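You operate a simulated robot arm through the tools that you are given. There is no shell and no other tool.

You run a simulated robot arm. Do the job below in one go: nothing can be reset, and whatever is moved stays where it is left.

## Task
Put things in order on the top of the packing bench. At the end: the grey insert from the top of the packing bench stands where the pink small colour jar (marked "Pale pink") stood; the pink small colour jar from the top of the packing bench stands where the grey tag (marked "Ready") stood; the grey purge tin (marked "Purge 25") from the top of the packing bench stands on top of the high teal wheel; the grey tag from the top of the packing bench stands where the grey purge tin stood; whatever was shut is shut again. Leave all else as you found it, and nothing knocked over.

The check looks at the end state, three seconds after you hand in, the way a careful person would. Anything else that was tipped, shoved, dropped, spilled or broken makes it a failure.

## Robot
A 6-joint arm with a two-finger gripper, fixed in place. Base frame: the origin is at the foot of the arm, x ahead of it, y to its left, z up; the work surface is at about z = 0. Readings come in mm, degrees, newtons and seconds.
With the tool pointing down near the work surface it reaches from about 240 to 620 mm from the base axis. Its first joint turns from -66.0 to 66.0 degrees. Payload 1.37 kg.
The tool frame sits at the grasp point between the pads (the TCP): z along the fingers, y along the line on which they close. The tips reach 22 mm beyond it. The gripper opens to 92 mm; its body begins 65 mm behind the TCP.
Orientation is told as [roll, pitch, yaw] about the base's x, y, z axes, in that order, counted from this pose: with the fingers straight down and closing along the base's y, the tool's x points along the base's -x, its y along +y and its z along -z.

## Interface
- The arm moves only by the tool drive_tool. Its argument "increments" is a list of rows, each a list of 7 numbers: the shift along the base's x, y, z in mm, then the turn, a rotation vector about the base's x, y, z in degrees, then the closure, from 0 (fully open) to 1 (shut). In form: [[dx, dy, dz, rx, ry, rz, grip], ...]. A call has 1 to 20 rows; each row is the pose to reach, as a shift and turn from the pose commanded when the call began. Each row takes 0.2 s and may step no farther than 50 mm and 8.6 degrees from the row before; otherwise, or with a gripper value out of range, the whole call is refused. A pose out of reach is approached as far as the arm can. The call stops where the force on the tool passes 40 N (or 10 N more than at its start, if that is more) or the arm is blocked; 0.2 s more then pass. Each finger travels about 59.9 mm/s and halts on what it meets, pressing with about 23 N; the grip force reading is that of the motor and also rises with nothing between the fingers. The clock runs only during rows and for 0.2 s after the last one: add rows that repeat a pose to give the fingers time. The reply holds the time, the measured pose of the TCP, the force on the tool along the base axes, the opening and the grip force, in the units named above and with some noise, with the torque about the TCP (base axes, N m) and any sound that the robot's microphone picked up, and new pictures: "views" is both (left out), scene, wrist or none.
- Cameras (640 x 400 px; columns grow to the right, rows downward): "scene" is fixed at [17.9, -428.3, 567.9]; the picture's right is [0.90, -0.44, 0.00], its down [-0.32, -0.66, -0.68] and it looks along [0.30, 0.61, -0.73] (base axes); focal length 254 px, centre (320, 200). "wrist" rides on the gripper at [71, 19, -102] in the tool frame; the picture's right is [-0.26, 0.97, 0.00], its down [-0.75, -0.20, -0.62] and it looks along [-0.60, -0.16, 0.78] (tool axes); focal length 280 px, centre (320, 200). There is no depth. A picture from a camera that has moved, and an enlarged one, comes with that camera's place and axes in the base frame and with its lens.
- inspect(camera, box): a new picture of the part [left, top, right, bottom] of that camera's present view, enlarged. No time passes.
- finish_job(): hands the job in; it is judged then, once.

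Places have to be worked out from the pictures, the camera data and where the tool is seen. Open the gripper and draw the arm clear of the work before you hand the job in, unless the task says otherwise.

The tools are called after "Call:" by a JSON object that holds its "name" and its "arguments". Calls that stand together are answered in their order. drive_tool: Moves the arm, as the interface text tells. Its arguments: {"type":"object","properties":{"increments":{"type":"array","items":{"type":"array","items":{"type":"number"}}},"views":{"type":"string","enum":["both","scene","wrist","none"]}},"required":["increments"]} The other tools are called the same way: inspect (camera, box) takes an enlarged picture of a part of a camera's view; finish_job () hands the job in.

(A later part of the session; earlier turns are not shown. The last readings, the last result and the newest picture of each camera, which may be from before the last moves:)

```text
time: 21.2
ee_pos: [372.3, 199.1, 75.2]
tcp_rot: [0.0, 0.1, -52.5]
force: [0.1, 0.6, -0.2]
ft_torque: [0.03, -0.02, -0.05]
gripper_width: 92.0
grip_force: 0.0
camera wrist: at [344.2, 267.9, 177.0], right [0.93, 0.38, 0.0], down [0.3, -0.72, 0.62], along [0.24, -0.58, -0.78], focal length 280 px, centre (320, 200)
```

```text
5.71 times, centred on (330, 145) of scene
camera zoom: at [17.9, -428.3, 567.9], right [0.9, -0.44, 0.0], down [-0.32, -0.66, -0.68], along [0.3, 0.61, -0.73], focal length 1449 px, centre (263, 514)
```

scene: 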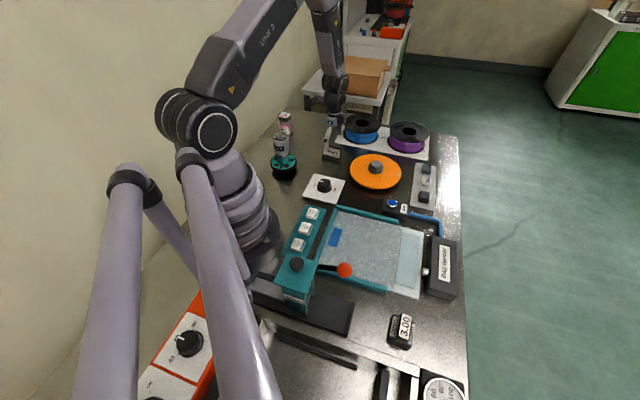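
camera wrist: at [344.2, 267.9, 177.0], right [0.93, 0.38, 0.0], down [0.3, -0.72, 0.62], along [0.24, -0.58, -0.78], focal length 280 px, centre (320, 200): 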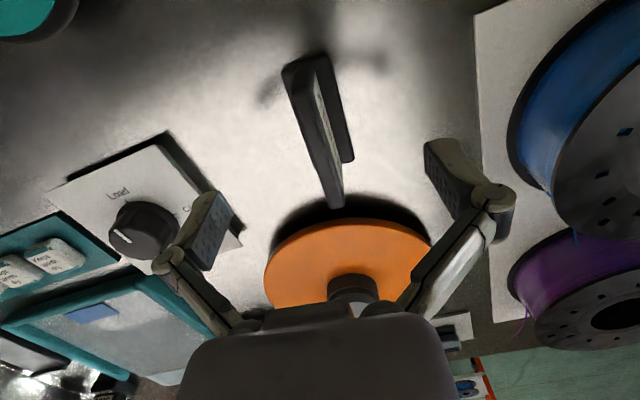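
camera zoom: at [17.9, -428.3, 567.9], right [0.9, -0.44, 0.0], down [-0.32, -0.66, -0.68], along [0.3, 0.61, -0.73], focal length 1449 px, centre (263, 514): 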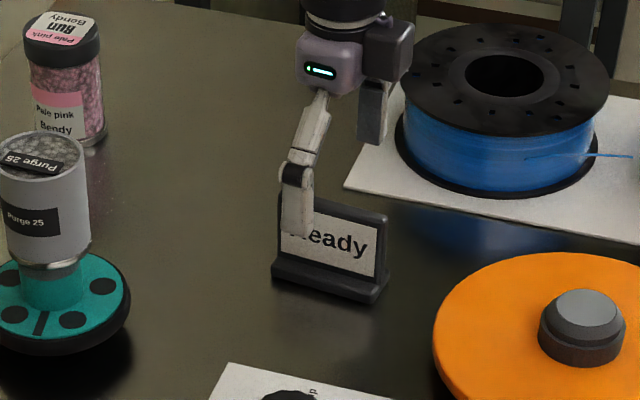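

The tag is centred between the open fingers. I'll descend to z≈38 and close on the plate.

Call:
{"name": "drive_tool", "arguments": {"increments": [[-0.4, 0.9, -18, 0, 0, 0, 0], [-0.4, 0.9, -36, 0, 0, 0, 0], [-0.4, 0.9, -36, 0, 0, 0, 0], [-0.4, 0.9, -36, 0, 0, 0, 0.4], [-0.4, 0.9, -36, 0, 0, 0, 0.7], [-0.4, 0.9, -36, 0, 0, 0, 1], [-0.4, 0.9, -36, 0, 0, 0, 1], [-0.4, 0.9, -36, 0, 0, 0, 1], [-0.4, 0.9, -36, 0, 0, 0, 1]], "views": "both"}}

Call:
{"name": "inspect", "arguments": {"camera": "scene", "box": [300, 110, 360, 180]}}

```text
time: 23.2
ee_pos: [372.1, 201.8, 39.0]
tcp_rot: [0.0, 0.0, -52.5]
force: [0.0, -0.1, 0.0]
ft_torque: [0.02, -0.02, -0.01]
gripper_width: 9.0
grip_force: 23.0
camera wrist: at [344.4, 269.6, 140.7], right [0.93, 0.38, 0.0], down [0.3, -0.72, 0.62], along [0.24, -0.58, -0.78], focal length 280 px, centre (320, 200)
```

scene: 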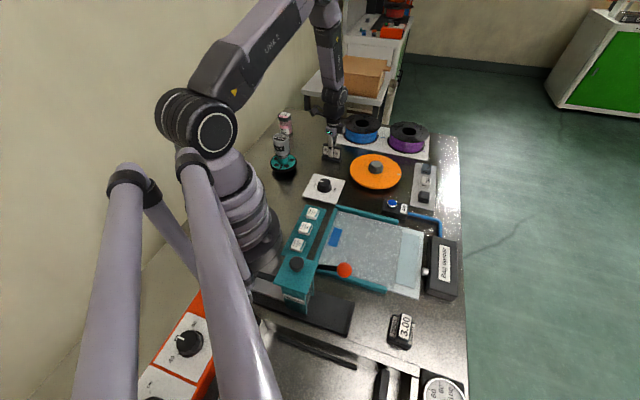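
wrist: 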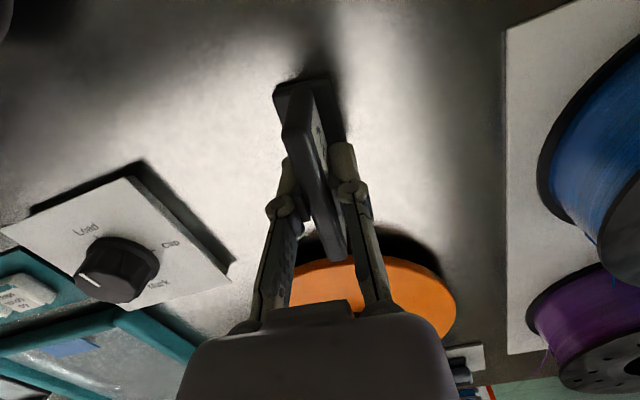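

```text
5.71 times, centred on (330, 145) of scene
camera zoom: at [17.9, -428.3, 567.9], right [0.9, -0.44, 0.0], down [-0.32, -0.66, -0.68], along [0.3, 0.61, -0.73], focal length 1449 px, centre (263, 514)
```

zoom: 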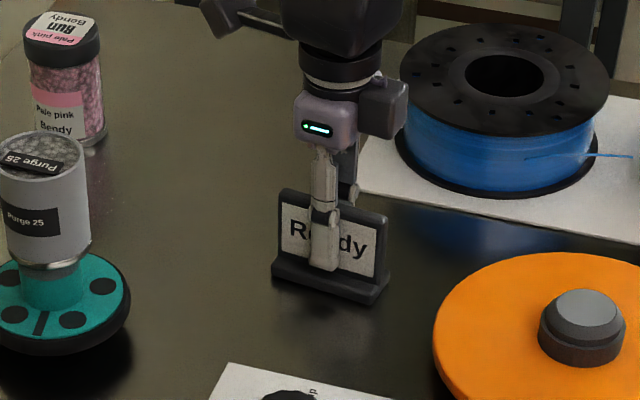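

The tag is held (9 mm plate, 23 N). I'll lift it straight up and check it hangs level.

Call:
{"name": "drive_tool", "arguments": {"increments": [[0, 0, 4, 0, 0, 0, 1], [0, 0, 15, 0, 0, 0, 1], [0, 0, 40, 0, 0, 0, 1], [0, 0, 70, 0, 0, 0, 1], [0, 0, 90, 0, 0, 0, 1], [0, 0, 90, 0, 0, 0, 1]], "views": "both"}}

Call:
{"name": "inspect", "arguments": {"camera": "scene", "box": [300, 80, 370, 180]}}

```text
time: 24.6
ee_pos: [369.8, 199.1, 127.8]
tcp_rot: [0.0, 0.0, -52.5]
force: [0.4, 0.0, -1.6]
ft_torque: [-0.03, -0.02, 0.02]
gripper_width: 9.1
grip_force: 23.0
camera wrist: at [342.6, 266.9, 229.8], right [0.93, 0.38, 0.0], down [0.3, -0.72, 0.62], along [0.24, -0.58, -0.78], focal length 280 px, centre (320, 200)
```

scene: 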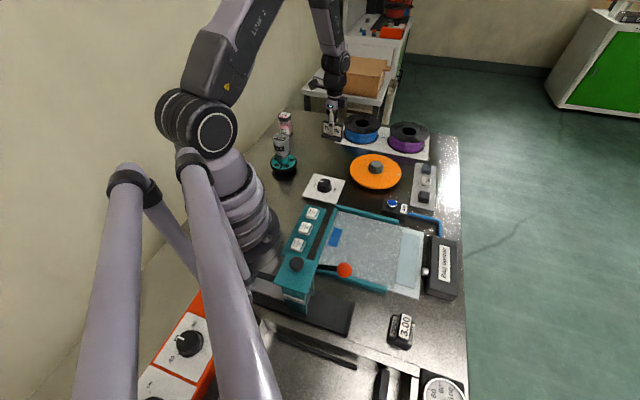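
wrist: 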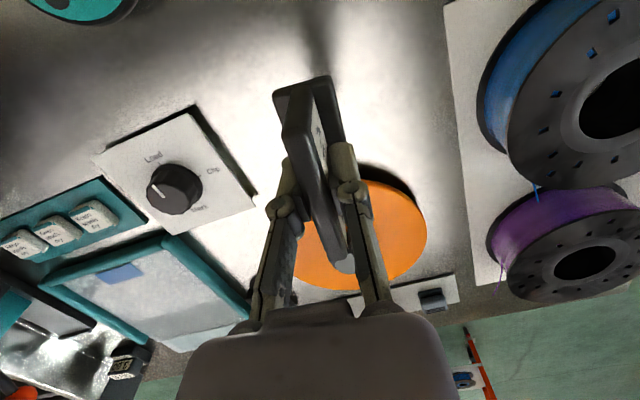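

```text
4.00 times, centred on (335, 130) of scene
camera zoom: at [17.9, -428.3, 567.9], right [0.9, -0.44, 0.0], down [-0.32, -0.66, -0.68], along [0.3, 0.61, -0.73], focal length 1015 px, centre (260, 480)
```

zoom: 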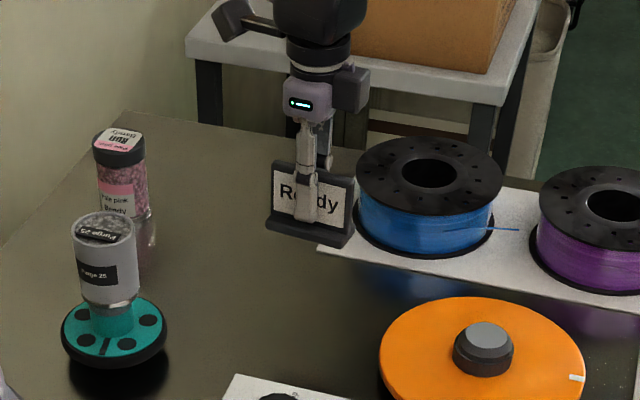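

The tag hangs level. I'll carry it to where the tin stood, (381.2, 357.2) in the tool's commanded frame, and then lower part of the way.

Call:
{"name": "drive_tool", "arguments": {"increments": [[1.5, 25, 0, 0, 0, 0, 1], [4, 60, 0, 0, 0, 0, 1], [6.5, 100, 0, 0, 0, 0, 1], [8.5, 135, 0, 0, 0, 0, 1], [9.9, 152, 0, 0, 0, 0, 1], [9.9, 157.8, 0, 0, 0, 0, 1], [9.9, 157.8, -25, 0, 0, 0, 1], [9.9, 157.8, -50, 0, 0, 0, 1], [9.9, 157.8, -68, 0, 0, 0, 1], [9.9, 157.8, -80, 0, 0, 0, 1], [9.9, 157.8, -80, 0, 0, 0, 1]], "views": "both"}}

Call:
{"name": "inspect", "arguments": {"camera": "scene", "box": [270, 80, 350, 180]}}

```text
time: 27.0
ee_pos: [381.6, 356.0, 49.2]
tcp_rot: [-0.1, 0.0, -52.5]
force: [0.7, -1.3, -0.9]
ft_torque: [0.0, 0.01, 0.0]
gripper_width: 9.3
grip_force: 23.0
camera wrist: at [353.3, 424.9, 149.9], right [0.93, 0.38, 0.0], down [0.3, -0.72, 0.62], along [0.24, -0.58, -0.78], focal length 280 px, centre (320, 200)
```

scene: 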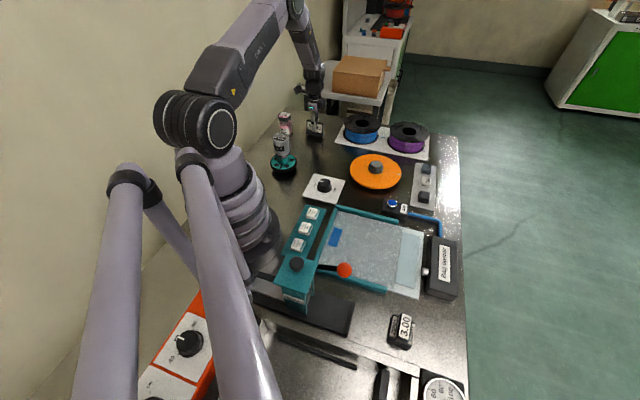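
wrist: 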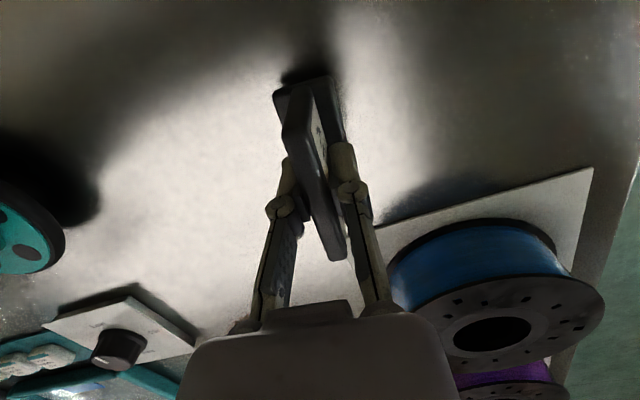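

```text
4.00 times, centred on (310, 130) of scene
camera zoom: at [17.9, -428.3, 567.9], right [0.9, -0.44, 0.0], down [-0.32, -0.66, -0.68], along [0.3, 0.61, -0.73], focal length 1015 px, centre (360, 480)
```

zoom: 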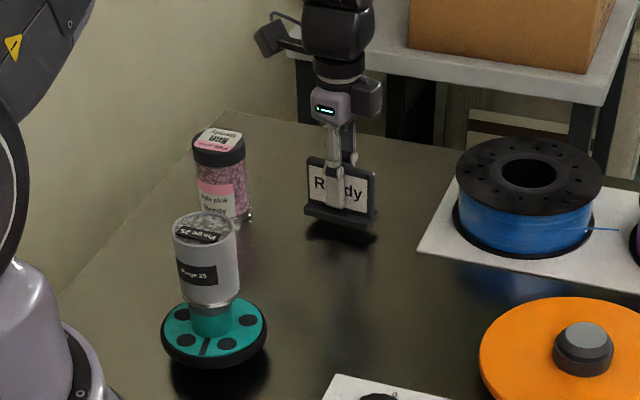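

The tag is about 10 mm above the bench at the tin's old spot. I'll lower it 9.3 mm, then creep to contact.

Call:
{"name": "drive_tool", "arguments": {"increments": [[0, 0, -4, 0, 0, 0, 1], [0, 0, -7.5, 0, 0, 0, 1], [0, 0, -9.3, 0, 0, 0, 1], [0, 0, -9.3, 0, 0, 0, 1]], "views": "none"}}

Call:
{"name": "drive_tool", "arguments": {"increments": [[0, 0, -0.4, 0, 0, 0, 1], [0, 0, -0.4, 0, 0, 0, 1]], "views": "none"}}

```text
time: 28.0
ee_pos: [381.4, 357.1, 39.4]
tcp_rot: [-0.1, 0.0, -52.5]
force: [-0.2, 0.3, 0.1]
ft_torque: [0.0, -0.02, 0.0]
gripper_width: 9.2
grip_force: 22.4
```

```text
time: 28.6
ee_pos: [381.5, 358.3, 39.7]
tcp_rot: [0.1, 0.0, -52.5]
force: [-2.5, -3.0, 10.8]
ft_torque: [-0.05, 0.08, 0.01]
gripper_width: 9.2
grip_force: 22.7
```

It's on the bench (10.8 N). I'll relieve 0.3 mm and open the fingers gently.

Call:
{"name": "drive_tool", "arguments": {"increments": [[0, 0, 0.3, 0, 0, 0, 1], [0, 0, 0.3, 0, 0, 0, 0.87], [0, 0, 0.3, 0, 0, 0, 0.8], [0, 0, 0.3, 0, 0, 0, 0.6], [0, 0, 0.3, 0, 0, 0, 0.3], [0, 0, 0.3, 0, 0, 0, 0], [0, 0, 0.3, 0, 0, 0, 0], [0, 0, 0.3, 0, 0, 0, 0]], "views": "both"}}

Call:
{"name": "inspect", "arguments": {"camera": "scene", "box": [270, 80, 350, 180]}}

```text
time: 30.4
ee_pos: [381.9, 356.9, 38.9]
tcp_rot: [0.0, 0.0, -52.5]
force: [-0.6, 0.5, 0.3]
ft_torque: [-0.04, -0.02, 0.02]
gripper_width: 91.7
grip_force: 0.0
camera wrist: at [354.2, 425.7, 140.3], right [0.93, 0.38, 0.0], down [0.3, -0.72, 0.62], along [0.24, -0.58, -0.78], focal length 280 px, centre (320, 200)
```

scene: 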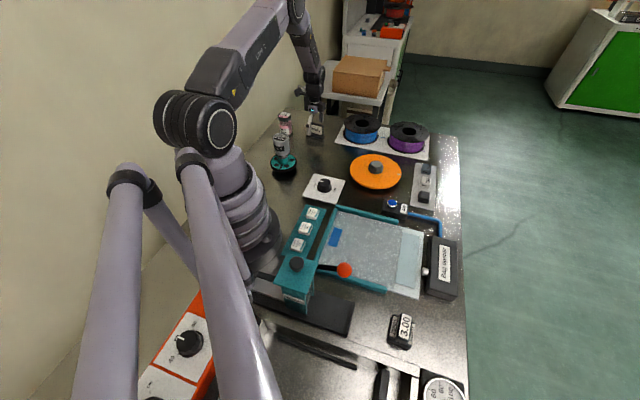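
wrist: 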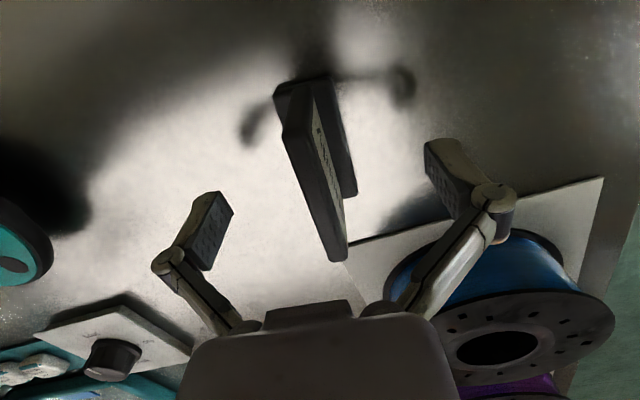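

```text
4.00 times, centred on (310, 130) of scene
camera zoom: at [17.9, -428.3, 567.9], right [0.9, -0.44, 0.0], down [-0.32, -0.66, -0.68], along [0.3, 0.61, -0.73], focal length 1015 px, centre (360, 480)
```

zoom: 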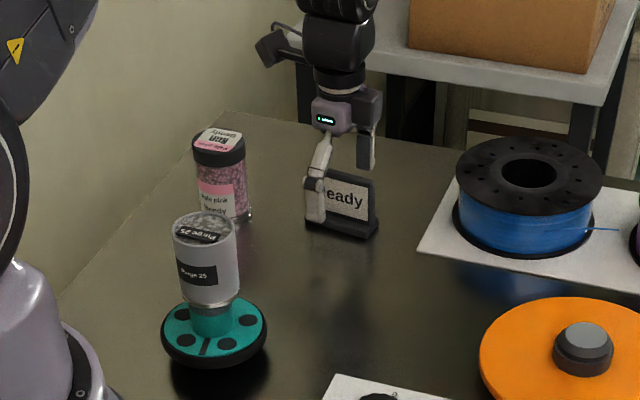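

The tag stands where the tin was. I'll rise straight up clear of it, then move over the jar at about (281, 427), z 190, turning back to yaw -48.

Call:
{"name": "drive_tool", "arguments": {"increments": [[0, 0, 20, 0, 0, 0, 0], [0, 0, 50, 0, 0, 0, 0], [0, 0, 90, 0, 0, 0, 0], [0, 0, 130, 0, 0, 0, 0], [-15, 10, 150, 0, 0, 1, 0], [-45, 32, 150, 0, 0, 2.5, 0], [-80, 56, 150, 0, 0, 4, 0], [-100, 70, 150, 0, 0, 4.5, 0], [-100, 70, 150, 0, 0, 4.5, 0], [-100, 70, 150, 0, 0, 4.5, 0]], "views": "both"}}

Call:
{"name": "inspect", "arguments": {"camera": "wrist", "box": [260, 10, 380, 130]}}

Call:
{"name": "inspect", "arguments": {"camera": "scene", "box": [260, 100, 340, 190]}}

```text
time: 32.6
ee_pos: [281.2, 426.7, 191.0]
tcp_rot: [0.0, -0.1, -48.0]
force: [0.7, -0.2, -0.6]
ft_torque: [0.01, -0.01, -0.01]
gripper_width: 92.0
grip_force: 0.0
camera wrist: at [249.3, 493.6, 292.3], right [0.89, 0.45, 0.0], down [0.35, -0.7, 0.62], along [0.28, -0.56, -0.78], focal length 280 px, centre (320, 200)
```

scene: 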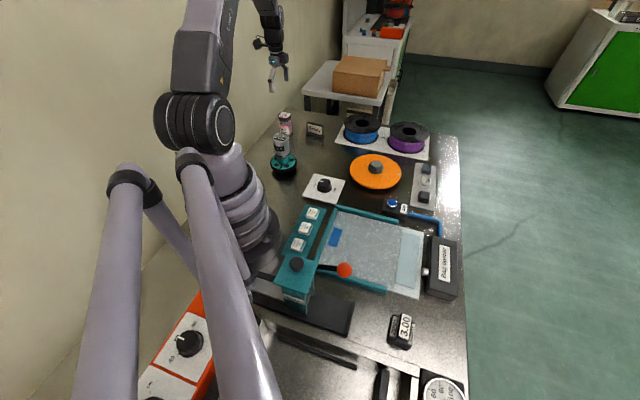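
wrist: 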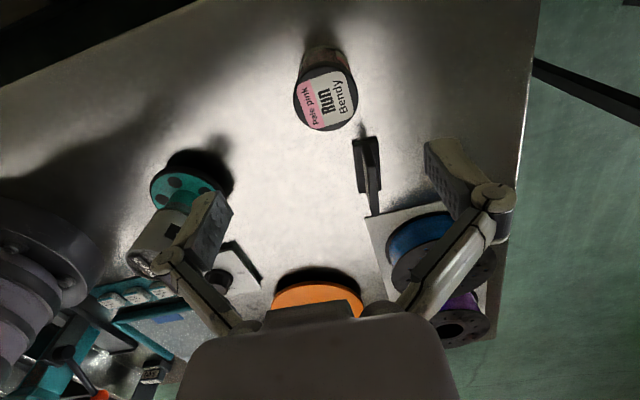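

```text
3.33 times, centred on (320, 70) of wrist
camera zoom: at [249.3, 493.6, 292.3], right [0.89, 0.45, 0.0], down [0.35, -0.7, 0.62], along [0.28, -0.56, -0.78], focal length 935 px, centre (320, 633)
```

zoom: 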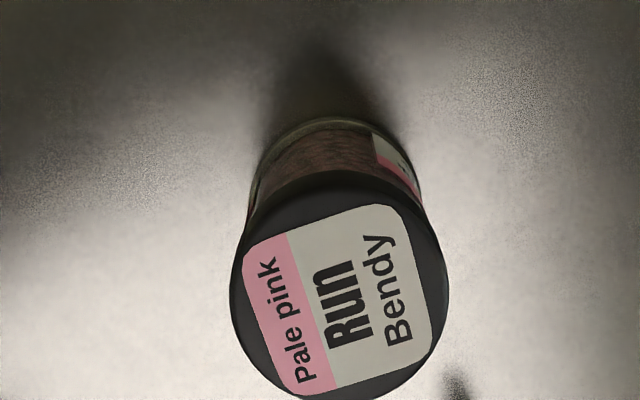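

```text
4.44 times, centred on (300, 145) of scene
camera zoom: at [17.9, -428.3, 567.9], right [0.9, -0.44, 0.0], down [-0.32, -0.66, -0.68], along [0.3, 0.61, -0.73], focal length 1127 px, centre (409, 444)
```

zoom: 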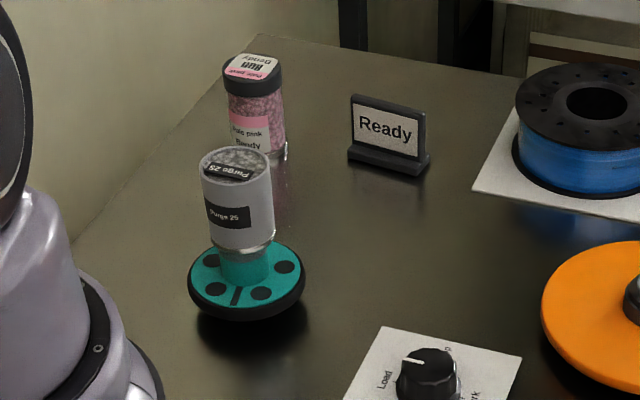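

The jar's lid centre is about 4.6 mm to the right of the tool axis. I'll correct by (3.8, 2.6) and descend to just above the lid to check.

Call:
{"name": "drive_tool", "arguments": {"increments": [[3.8, 2.6, -25, 0, 0, 0, 0], [3.8, 2.6, -50, 0, 0, 0, 0], [3.8, 2.6, -72, 0, 0, 0, 0], [3.8, 2.6, -80, 0, 0, 0, 0], [3.8, 2.6, -80, 0, 0, 0, 0]], "views": "wrist"}}

Call:
{"name": "inspect", "arguments": {"camera": "wrist", "box": [240, 60, 400, 220]}}

Call:
{"name": "inspect", "arguments": {"camera": "scene", "box": [250, 70, 340, 160]}}

```text
time: 33.8
ee_pos: [284.9, 430.8, 108.2]
tcp_rot: [0.0, 0.0, -48.1]
force: [0.3, 0.4, -0.6]
ft_torque: [-0.01, 0.01, -0.01]
gripper_width: 92.1
grip_force: 0.0
camera wrist: at [253.5, 497.2, 210.0], right [0.89, 0.45, 0.0], down [0.35, -0.7, 0.62], along [0.28, -0.56, -0.78], focal length 280 px, centre (320, 200)
```

wrist: 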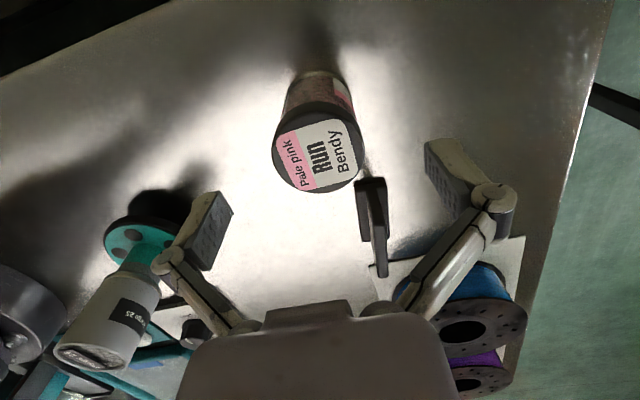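

```text
2.50 times, centred on (320, 140) of wrist
camera zoom: at [253.5, 497.2, 210.0], right [0.89, 0.45, 0.0], down [0.35, -0.7, 0.62], along [0.28, -0.56, -0.78], focal length 701 px, centre (320, 350)
```

zoom: 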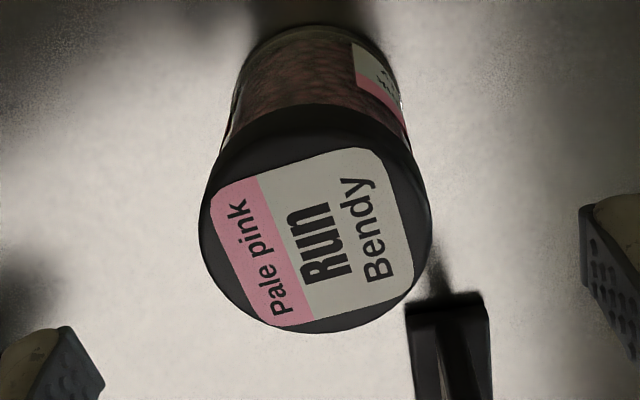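

```text
4.44 times, centred on (295, 115) of scene
camera zoom: at [17.9, -428.3, 567.9], right [0.9, -0.44, 0.0], down [-0.32, -0.66, -0.68], along [0.3, 0.61, -0.73], focal length 1127 px, centre (431, 578)
```

zoom: 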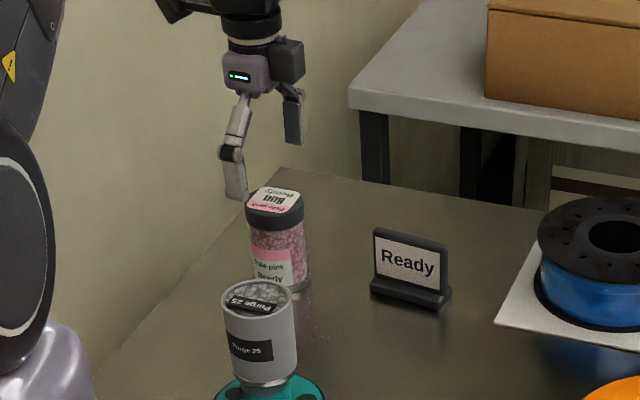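

The offset is only a couple of millimetres. I'll correct slightly and descend to z≈33 so the pads take the body below the lid, then close.

Call:
{"name": "drive_tool", "arguments": {"increments": [[0.2, -2.2, -25, 0, 0, 0, 0], [0.2, -2.2, -50, 0, 0, 0, 0], [0.2, -2.2, -70, 0, 0, 0, 0], [0.2, -2.2, -76, 0, 0, 0, 0], [0.2, -2.2, -76, 0, 0, 0, 0]], "views": "both"}}

Call:
{"name": "inspect", "arguments": {"camera": "scene", "box": [250, 90, 330, 170]}}

```text
time: 35.0
ee_pos: [285.9, 426.7, 32.6]
tcp_rot: [0.0, 0.0, -48.0]
force: [0.1, -0.3, -0.2]
ft_torque: [-0.01, -0.01, 0.03]
gripper_width: 92.1
grip_force: 0.0
camera wrist: at [253.1, 493.5, 134.1], right [0.89, 0.45, 0.0], down [0.35, -0.7, 0.62], along [0.28, -0.56, -0.78], focal length 280 px, centre (320, 200)
```

scene: 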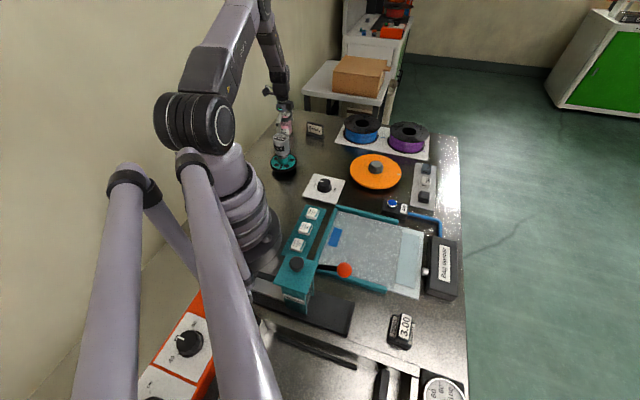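
wrist: 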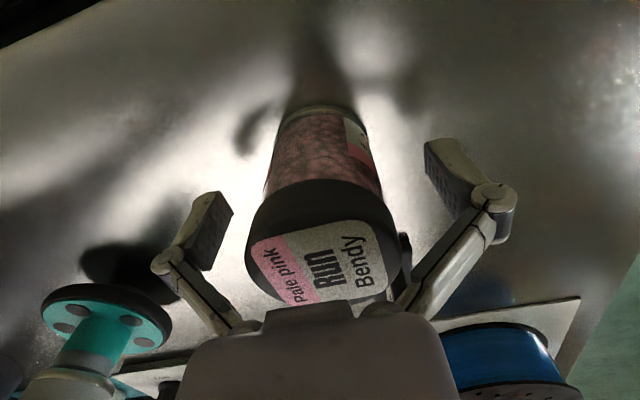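

```text
5.00 times, centred on (290, 130) of scene
camera zoom: at [17.9, -428.3, 567.9], right [0.9, -0.44, 0.0], down [-0.32, -0.66, -0.68], along [0.3, 0.61, -0.73], focal length 1268 px, centre (470, 550)
```

zoom: 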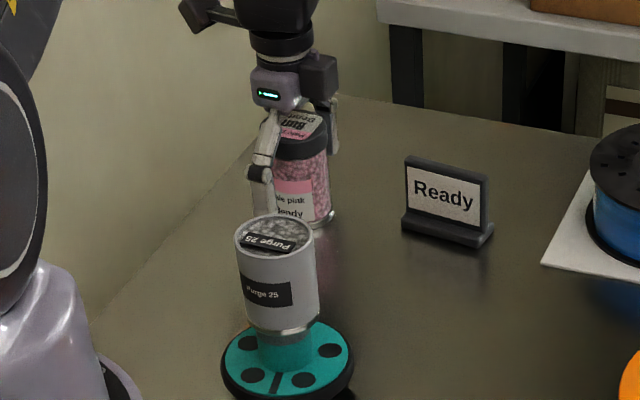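

The fingers straddle the jar with room on both sides. I'll close on its body.

Call:
{"name": "drive_tool", "arguments": {"increments": [[0, 0, 0, 0, 0, 0, 0.25], [0, 0, 0, 0, 0, 0, 0.4], [0, 0, 0, 0, 0, 0, 0.6], [0, 0, 0, 0, 0, 0, 1], [0, 0, 0, 0, 0, 0, 1], [0, 0, 0, 0, 0, 0, 1], [0, 0, 0, 0, 0, 0, 1]], "views": "both"}}

Call:
{"name": "inspect", "arguments": {"camera": "wrist", "box": [200, 80, 440, 320]}}

```text
time: 36.6
ee_pos: [285.9, 426.5, 34.8]
tcp_rot: [0.0, 0.0, -47.9]
force: [-2.6, -5.2, 17.7]
ft_torque: [-0.12, 0.0, -0.02]
gripper_width: 61.4
grip_force: 22.6
camera wrist: at [253.1, 493.7, 134.9], right [0.89, 0.45, 0.0], down [0.35, -0.7, 0.62], along [0.28, -0.56, -0.78], focal length 280 px, centre (320, 200)
```

scene: 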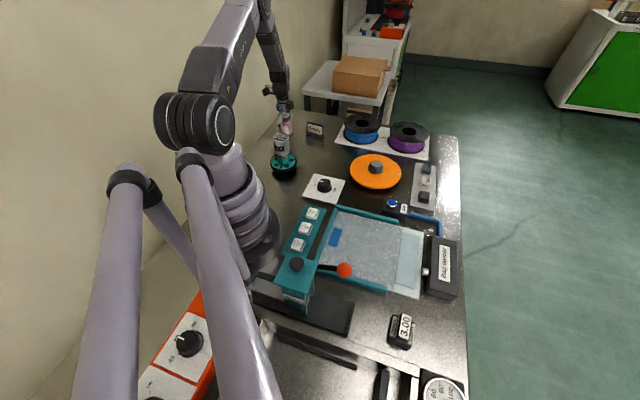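
wrist: 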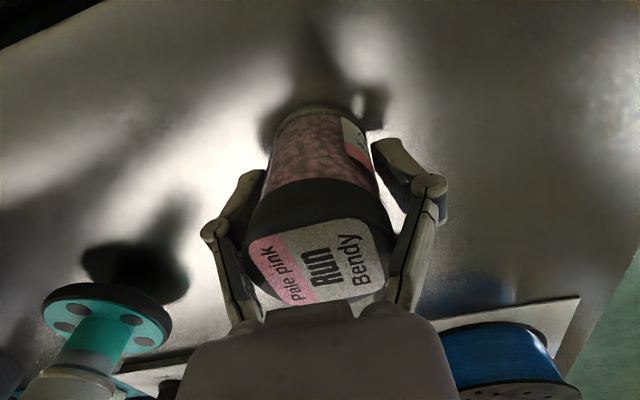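

```text
1.67 times, centred on (320, 200) of wrist
camera zoom: at [253.1, 493.7, 134.9], right [0.89, 0.45, 0.0], down [0.35, -0.7, 0.62], along [0.28, -0.56, -0.78], focal length 467 px, centre (320, 200)
```

zoom: 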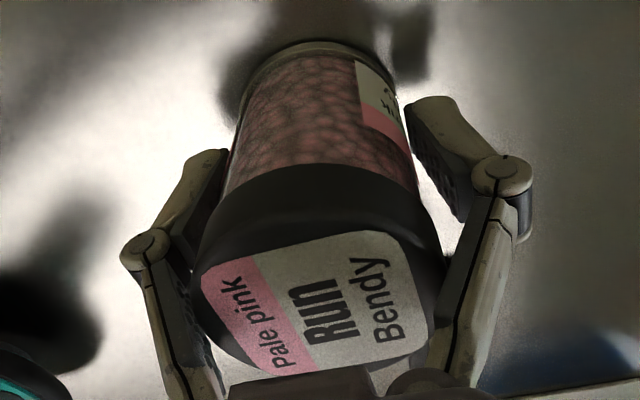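

The finger linkages met the jar's lid before the pads reached its body (61 mm opening, 18 N upward), so this grasp is too low. I'll open again and rise about 12 mm so the lid sits below where the linkages converge.

Call:
{"name": "drive_tool", "arguments": {"increments": [[0, 0, 0, 0, 0, 0, 0.25], [0, 0, 0, 0, 0, 0, 0], [0, 0, 0, 0, 0, 0, 0], [0, 0, 6, 0, 0, 0, 0], [0, 0, 12, 0, 0, 0, 0], [0, 0, 12, 0, 0, 0, 0]], "views": "both"}}

Call:
{"name": "inspect", "arguments": {"camera": "wrist", "box": [200, 80, 440, 320]}}

Call:
{"name": "inspect", "arguments": {"camera": "scene", "box": [250, 90, 330, 170]}}

```text
time: 38.0
ee_pos: [285.7, 427.8, 45.7]
tcp_rot: [0.0, 0.0, -48.0]
force: [-0.2, 0.0, -0.2]
ft_torque: [-0.01, 0.03, 0.0]
gripper_width: 91.9
grip_force: 0.0
camera wrist: at [253.3, 493.2, 146.2], right [0.89, 0.45, 0.0], down [0.35, -0.7, 0.62], along [0.28, -0.56, -0.78], focal length 280 px, centre (320, 200)
```

scene: 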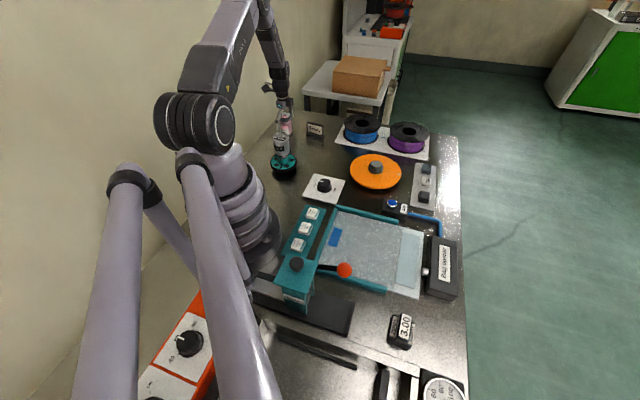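
wrist: 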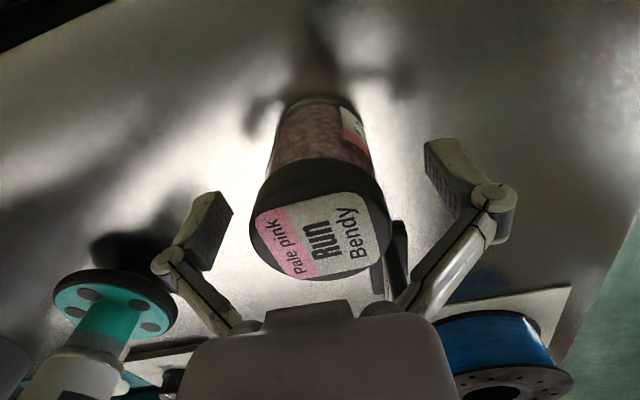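

```text
1.67 times, centred on (320, 200) of wrist
camera zoom: at [253.3, 493.2, 146.2], right [0.89, 0.45, 0.0], down [0.35, -0.7, 0.62], along [0.28, -0.56, -0.78], focal length 467 px, centre (320, 200)
```

zoom: 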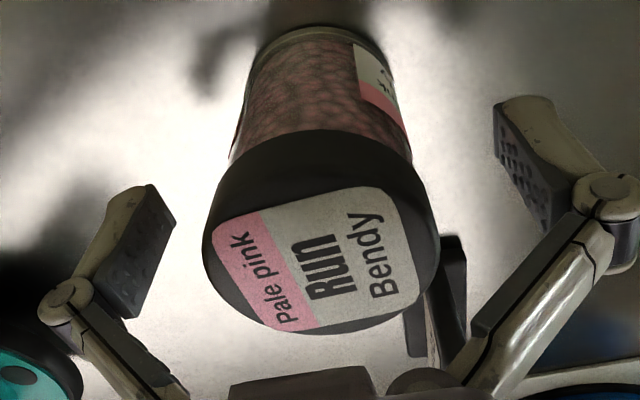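

```text
5.00 times, centred on (290, 130) of scene
camera zoom: at [17.9, -428.3, 567.9], right [0.9, -0.44, 0.0], down [-0.32, -0.66, -0.68], along [0.3, 0.61, -0.73], focal length 1268 px, centre (470, 550)
```

zoom: 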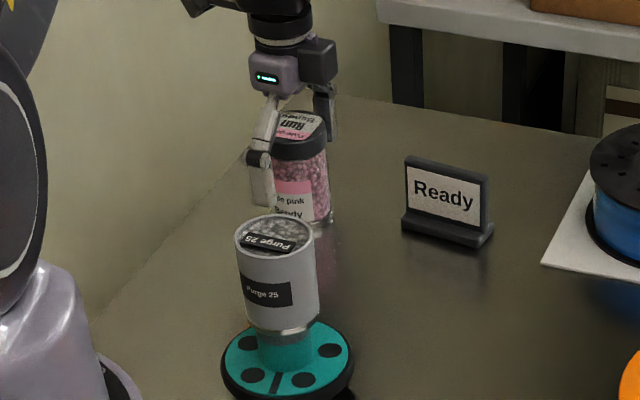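

The jar is undisturbed and centred (u≈321). I'll close again at this height.

Call:
{"name": "drive_tool", "arguments": {"increments": [[0, 0, 0, 0, 0, 0, 0.2], [0, 0, 0, 0, 0, 0, 0.35], [0, 0, 0, 0, 0, 0, 0.5], [0, 0, 0, 0, 0, 0, 0.6], [0, 0, 0, 0, 0, 0, 0.6], [0, 0, 0, 0, 0, 0, 0.6]], "views": "both"}}

Call:
{"name": "inspect", "arguments": {"camera": "wrist", "box": [200, 80, 440, 320]}}

```text
time: 39.4
ee_pos: [285.4, 426.9, 46.0]
tcp_rot: [0.1, 0.1, -48.1]
force: [0.4, -0.7, 4.2]
ft_torque: [-0.07, 0.1, -0.01]
gripper_width: 50.0
grip_force: 23.3
camera wrist: at [253.3, 493.3, 146.3], right [0.89, 0.45, 0.0], down [0.35, -0.7, 0.62], along [0.28, -0.56, -0.78], focal length 280 px, centre (320, 200)
```

scene: 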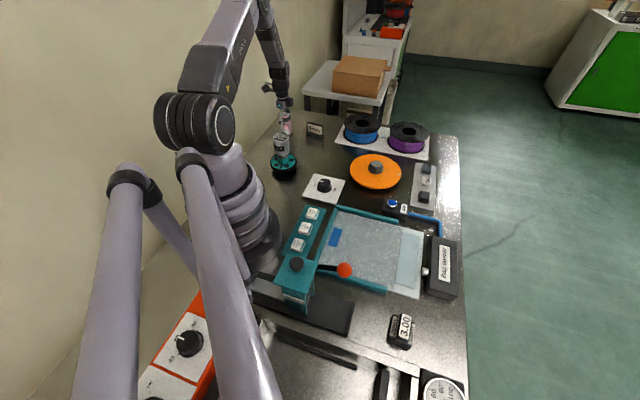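
wrist: 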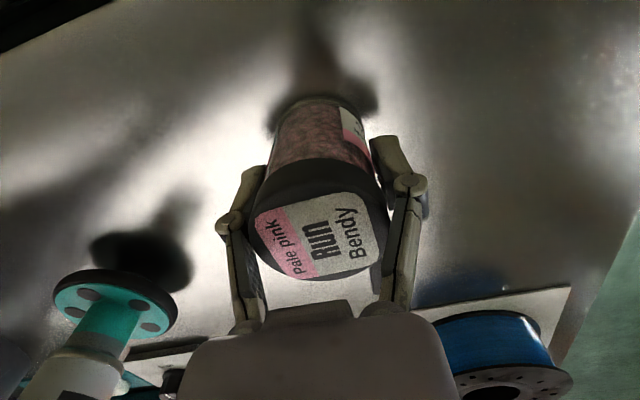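

```text
1.67 times, centred on (320, 200) of wrist
camera zoom: at [253.3, 493.3, 146.3], right [0.89, 0.45, 0.0], down [0.35, -0.7, 0.62], along [0.28, -0.56, -0.78], focal length 467 px, centre (320, 200)
```

zoom: 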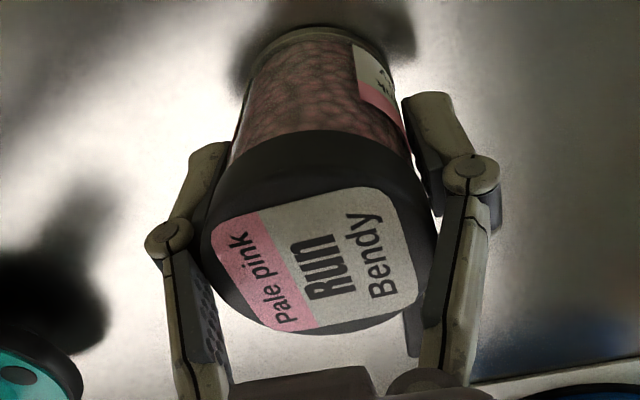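

The pads hold at 50.0 mm, but there's a 4 N upward reaction, so something is wedging on the lid's edge. I'll open a little, rise 5 mm and close again for a cleaner hold.

Call:
{"name": "drive_tool", "arguments": {"increments": [[0, 0, 0, 0, 0, 0, 0.35], [0, 0, 0, 0, 0, 0, 0.2], [0, 0, 0, 0, 0, 0, 0.2], [0, 0, 5, 0, 0, 0, 0.2], [0, 0, 5, 0, 0, 0, 0.2], [0, 0, 5, 0, 0, 0, 0.35], [0, 0, 5, 0, 0, 0, 0.45], [0, 0, 5, 0, 0, 0, 0.6], [0, 0, 5, 0, 0, 0, 0.6], [0, 0, 5, 0, 0, 0, 0.6], [0, 0, 5, 0, 0, 0, 0.6]], "views": "both"}}

Call:
{"name": "inspect", "arguments": {"camera": "wrist", "box": [200, 80, 440, 320]}}

```text
time: 41.8
ee_pos: [285.8, 427.1, 50.2]
tcp_rot: [0.0, -0.1, -47.9]
force: [0.1, -0.3, 5.0]
ft_torque: [-0.04, 0.01, 0.01]
gripper_width: 49.9
grip_force: 23.2
camera wrist: at [252.9, 493.0, 151.9], right [0.89, 0.45, 0.0], down [0.35, -0.7, 0.62], along [0.28, -0.56, -0.78], focal length 280 px, centre (320, 200)
```

scene: 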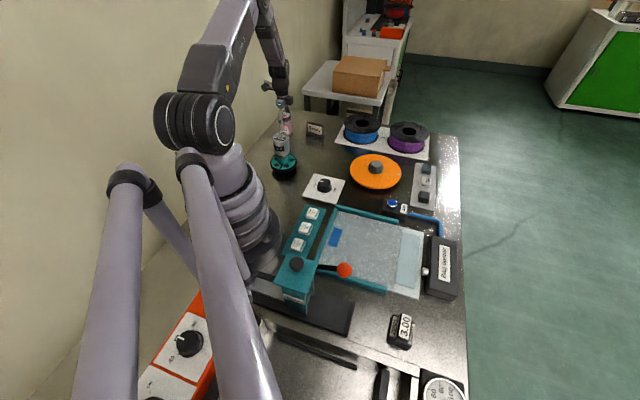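
wrist: 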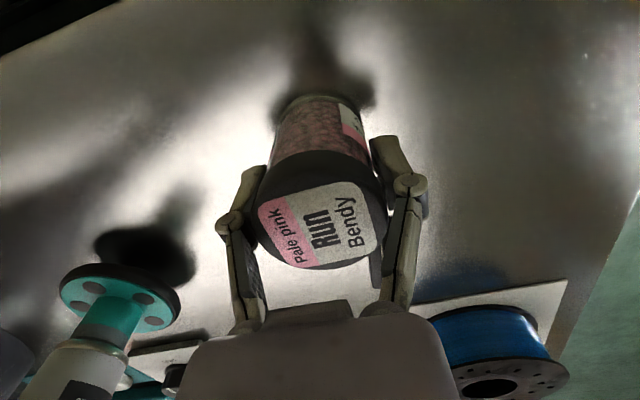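

```text
1.67 times, centred on (320, 200) of wrist
camera zoom: at [252.9, 493.0, 151.9], right [0.89, 0.45, 0.0], down [0.35, -0.7, 0.62], along [0.28, -0.56, -0.78], focal length 467 px, centre (320, 200)
```

zoom: 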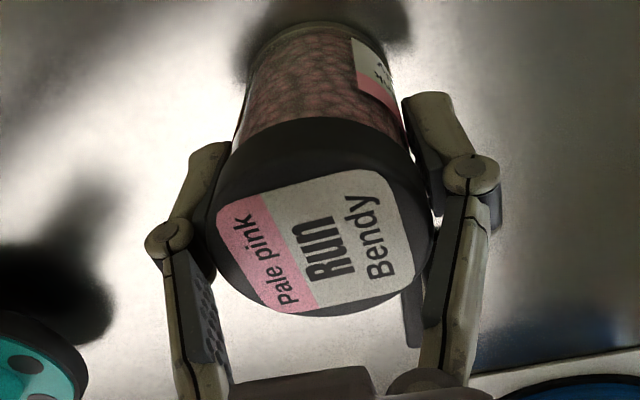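

The opening is the same 49.9 mm, so the pads have the lid's diameter and the linkages are clear. I'll lift a little first to see whether the jar comes along whole.

Call:
{"name": "drive_tool", "arguments": {"increments": [[0, 0, 0, 0, 0, 0, 1], [0, 0, 3, 0, 0, 0, 1], [0, 0, 8, 0, 0, 0, 1], [0, 0, 14, 0, 0, 0, 1], [0, 0, 14, 0, 0, 0, 1]], "views": "both"}}

Call:
{"name": "inspect", "arguments": {"camera": "wrist", "box": [200, 80, 440, 320]}}

Call:
{"name": "inspect", "arguments": {"camera": "scene", "box": [250, 90, 330, 170]}}

```text
time: 43.0
ee_pos: [285.5, 427.6, 63.3]
tcp_rot: [0.0, 0.0, -48.0]
force: [-0.3, -1.1, -0.9]
ft_torque: [0.0, 0.04, -0.03]
gripper_width: 50.0
grip_force: 22.6
camera wrist: at [253.2, 494.5, 165.0], right [0.89, 0.45, 0.0], down [0.35, -0.7, 0.63], along [0.28, -0.56, -0.78], focal length 280 px, centre (320, 200)
```

scene: 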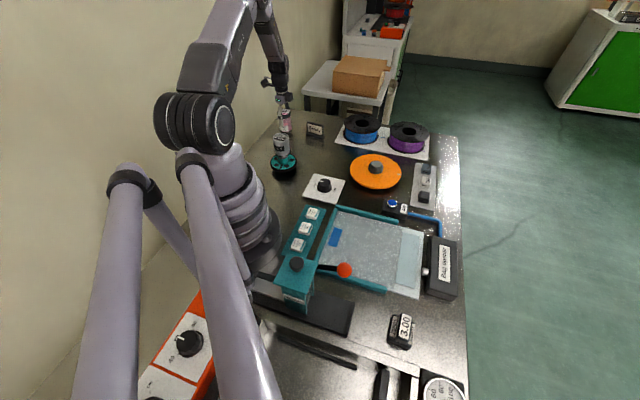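
wrist: 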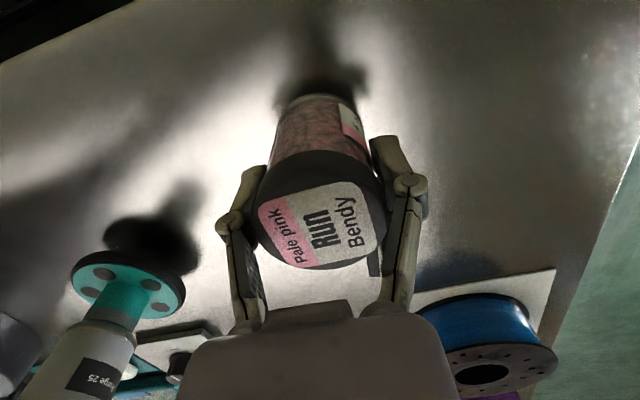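

```text
1.67 times, centred on (320, 200) of wrist
camera zoom: at [253.2, 494.5, 165.0], right [0.89, 0.45, 0.0], down [0.35, -0.7, 0.63], along [0.28, -0.56, -0.78], focal length 467 px, centre (320, 200)
```

zoom: 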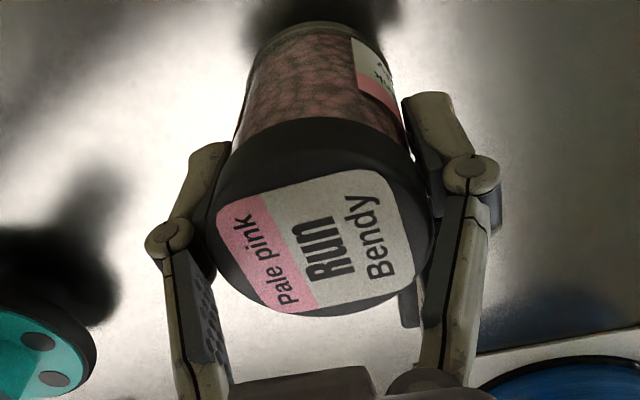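

```text
5.00 times, centred on (290, 130) of scene
camera zoom: at [17.9, -428.3, 567.9], right [0.9, -0.44, 0.0], down [-0.32, -0.66, -0.68], along [0.3, 0.61, -0.73], focal length 1268 px, centre (470, 550)
```

zoom: 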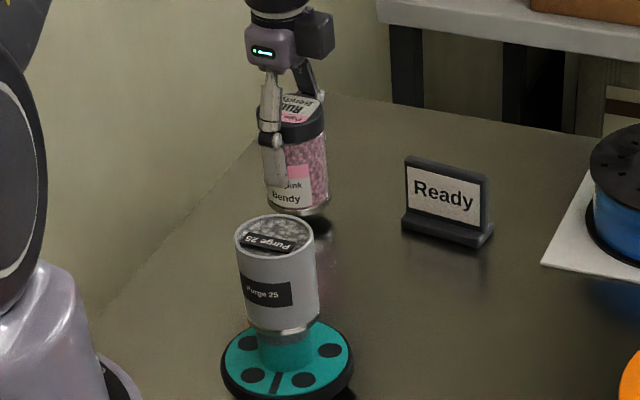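

The jar came up whole with its lid. I'll raise it higher and carry it to where the tag stood, at tool position (371.3, 199.4).

Call:
{"name": "drive_tool", "arguments": {"increments": [[0, 0, 25, 0, 0, 0, 1], [0, 0, 55, 0, 0, 0, 1], [0, 0, 80, 0, 0, 0, 1], [4, -10, 86, 0, 0, 0, 1], [15, -40, 86, 0, 0, 0, 1], [28, -75, 86, 0, 0, 0, 1], [42, -112, 86, 0, 0, 0, 1], [56, -149, 86, 0, 0, 0, 1], [70, -186, 86, 0, 0, 0, 1], [81, -214, 86, 0, 0, 0, 1], [86.1, -228.2, 86, 0, 0, 0, 1], [86.1, -228.2, 86, 0, 0, 0, 1], [86.1, -228.2, 86, 0, 0, 0, 1]], "views": "both"}}

Call:
{"name": "inspect", "arguments": {"camera": "scene", "box": [270, 80, 390, 190]}}

```text
time: 45.8
ee_pos: [372.1, 197.8, 149.7]
tcp_rot: [0.1, 0.0, -48.0]
force: [-0.1, 0.2, -1.3]
ft_torque: [-0.04, 0.0, -0.01]
gripper_width: 50.3
grip_force: 23.0
camera wrist: at [339.9, 265.2, 251.4], right [0.89, 0.45, 0.0], down [0.35, -0.7, 0.62], along [0.28, -0.56, -0.78], focal length 280 px, centre (320, 200)
```

scene: 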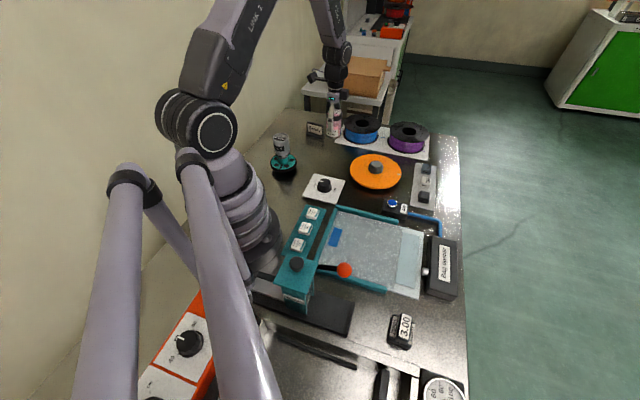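
wrist: 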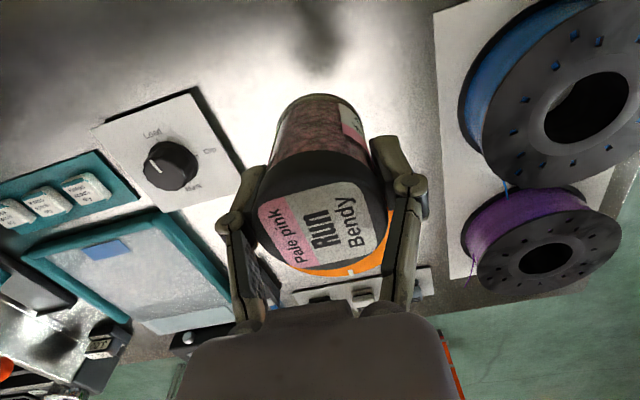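

```text
3.64 times, centred on (330, 135) of scene
camera zoom: at [17.9, -428.3, 567.9], right [0.9, -0.44, 0.0], down [-0.32, -0.66, -0.68], along [0.3, 0.61, -0.73], focal length 922 px, centre (284, 436)
```

zoom: 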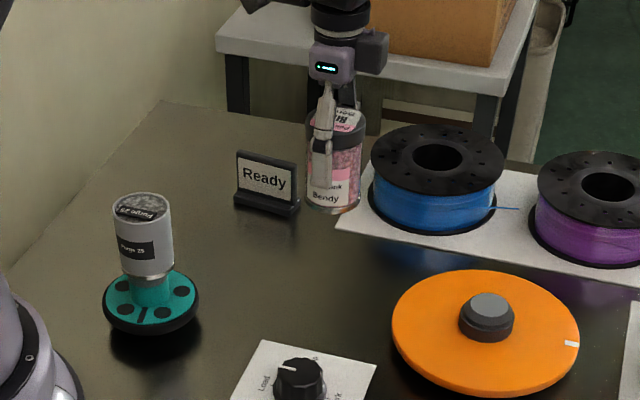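

The jar is above the tag's old spot. I'll lower to about 9 mm above the bench and look.

Call:
{"name": "drive_tool", "arguments": {"increments": [[0, 0, -25, 0, 0, 0, 1], [0, 0, -50, 0, 0, 0, 1], [0, 0, -75, 0, 0, 0, 1], [0, 0, -88, 0, 0, 0, 1], [0, 0, -91, 0, 0, 0, 1], [0, 0, -91, 0, 0, 0, 1]], "views": "both"}}

Call:
{"name": "inspect", "arguments": {"camera": "scene", "box": [290, 90, 370, 190]}}

```text
time: 47.2
ee_pos: [371.4, 200.3, 59.0]
tcp_rot: [0.0, 0.0, -48.0]
force: [0.2, -0.9, -1.3]
ft_torque: [0.0, -0.03, -0.01]
gripper_width: 50.2
grip_force: 22.9
camera wrist: at [339.4, 266.2, 160.2], right [0.89, 0.45, 0.0], down [0.35, -0.7, 0.62], along [0.28, -0.56, -0.78], focal length 280 px, centre (320, 200)
```

scene: 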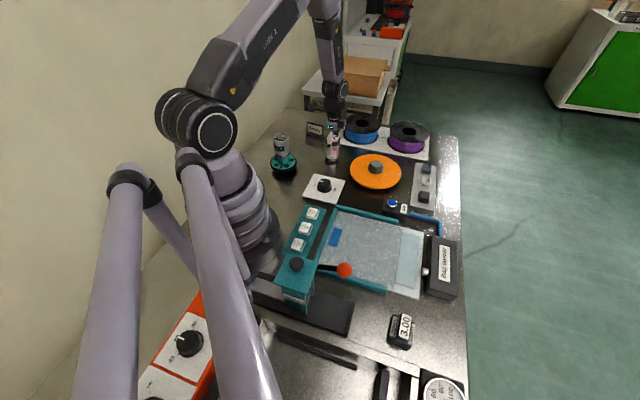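
wrist: 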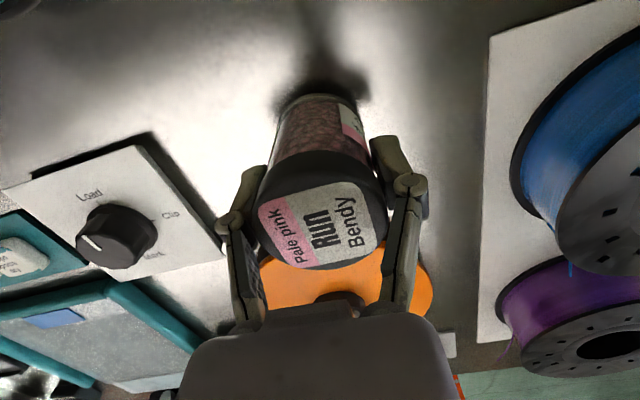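

```text
4.00 times, centred on (330, 140) of scene
camera zoom: at [17.9, -428.3, 567.9], right [0.9, -0.44, 0.0], down [-0.32, -0.66, -0.68], along [0.3, 0.61, -0.73], focal length 1015 px, centre (280, 440)
```

zoom: 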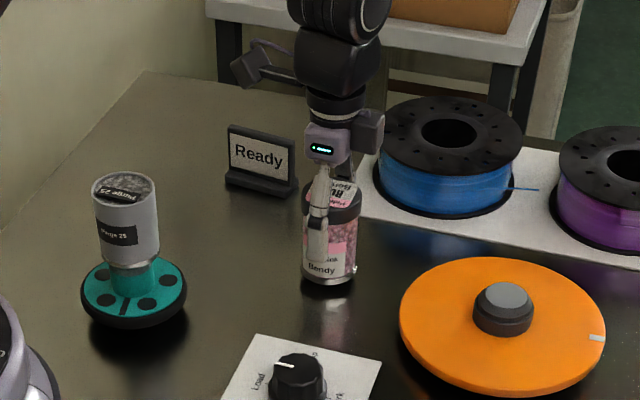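

The jar is clear of its neighbours. I'll lower 8 mm and then creep to contact.

Call:
{"name": "drive_tool", "arguments": {"increments": [[0, 0, -4, 0, 0, 0, 1], [0, 0, -7, 0, 0, 0, 1], [0, 0, -8, 0, 0, 0, 1], [0, 0, -8, 0, 0, 0, 1]], "views": "none"}}

Call:
{"name": "drive_tool", "arguments": {"increments": [[0, 0, -0.4, 0, 0, 0, 1], [0, 0, -0.4, 0, 0, 0, 1]], "views": "none"}}

```text
time: 48.2
ee_pos: [371.1, 199.8, 51.2]
tcp_rot: [0.0, 0.0, -48.0]
force: [-0.1, 0.2, -1.6]
ft_torque: [-0.01, 0.01, -0.01]
gripper_width: 50.5
grip_force: 23.2
```

```text
time: 48.8
ee_pos: [371.5, 199.0, 49.3]
tcp_rot: [-0.1, 0.0, -47.9]
force: [-3.8, 0.3, 9.8]
ft_torque: [0.0, 0.09, -0.01]
gripper_width: 50.1
grip_force: 22.9
```

Contact with the bench (9.8 N). I'll relieve 0.3 mm and open gently.

Call:
{"name": "drive_tool", "arguments": {"increments": [[0, 0, 0.3, 0, 0, 0, 1], [0, 0, 0.3, 0, 0, 0, 0.43], [0, 0, 0.3, 0, 0, 0, 0.38], [0, 0, 0.3, 0, 0, 0, 0.3], [0, 0, 0.3, 0, 0, 0, 0.15], [0, 0, 0.3, 0, 0, 0, 0], [0, 0, 0.3, 0, 0, 0, 0], [0, 0, 0.3, 0, 0, 0, 0]], "views": "both"}}

Call:
{"name": "inspect", "arguments": {"camera": "scene", "box": [290, 90, 370, 190]}}

```text
time: 50.6
ee_pos: [372.2, 198.7, 50.7]
tcp_rot: [0.1, 0.0, -48.0]
force: [0.1, -0.3, -0.1]
ft_torque: [0.01, 0.01, -0.01]
gripper_width: 92.2
grip_force: 0.2
camera wrist: at [339.2, 266.2, 151.7], right [0.89, 0.45, 0.0], down [0.35, -0.7, 0.62], along [0.28, -0.56, -0.78], focal length 280 px, centre (320, 200)
```

scene: 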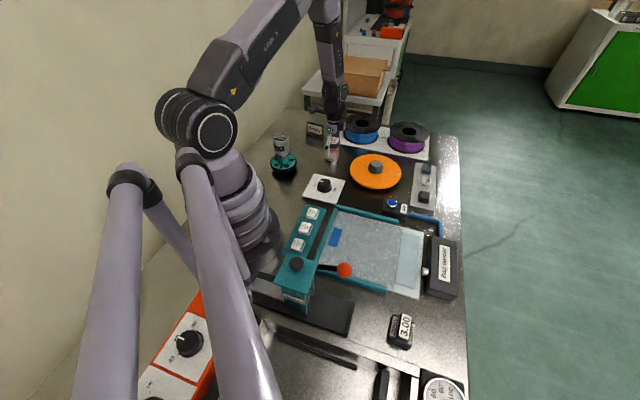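
wrist: 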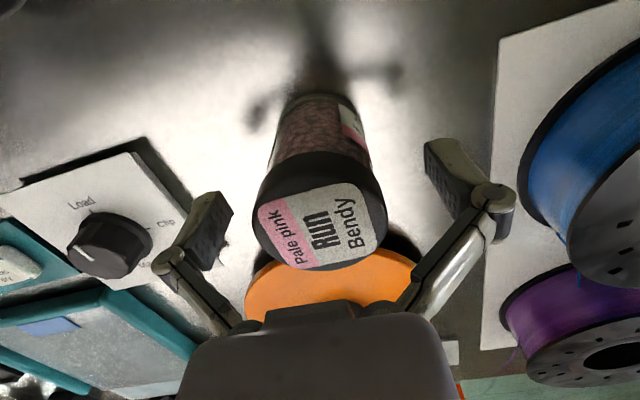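

```text
4.00 times, centred on (330, 140) of scene
camera zoom: at [17.9, -428.3, 567.9], right [0.9, -0.44, 0.0], down [-0.32, -0.66, -0.68], along [0.3, 0.61, -0.73], focal length 1015 px, centre (280, 440)
```

zoom: 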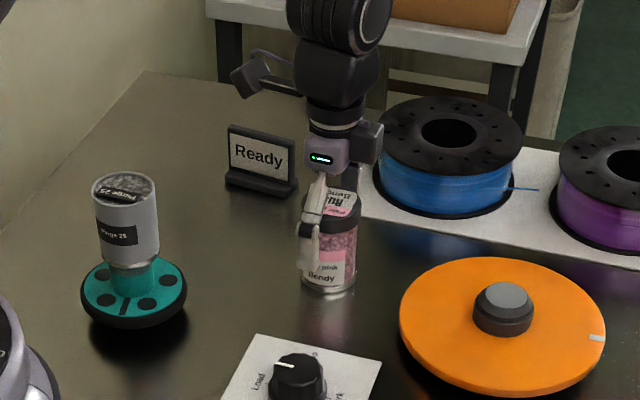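

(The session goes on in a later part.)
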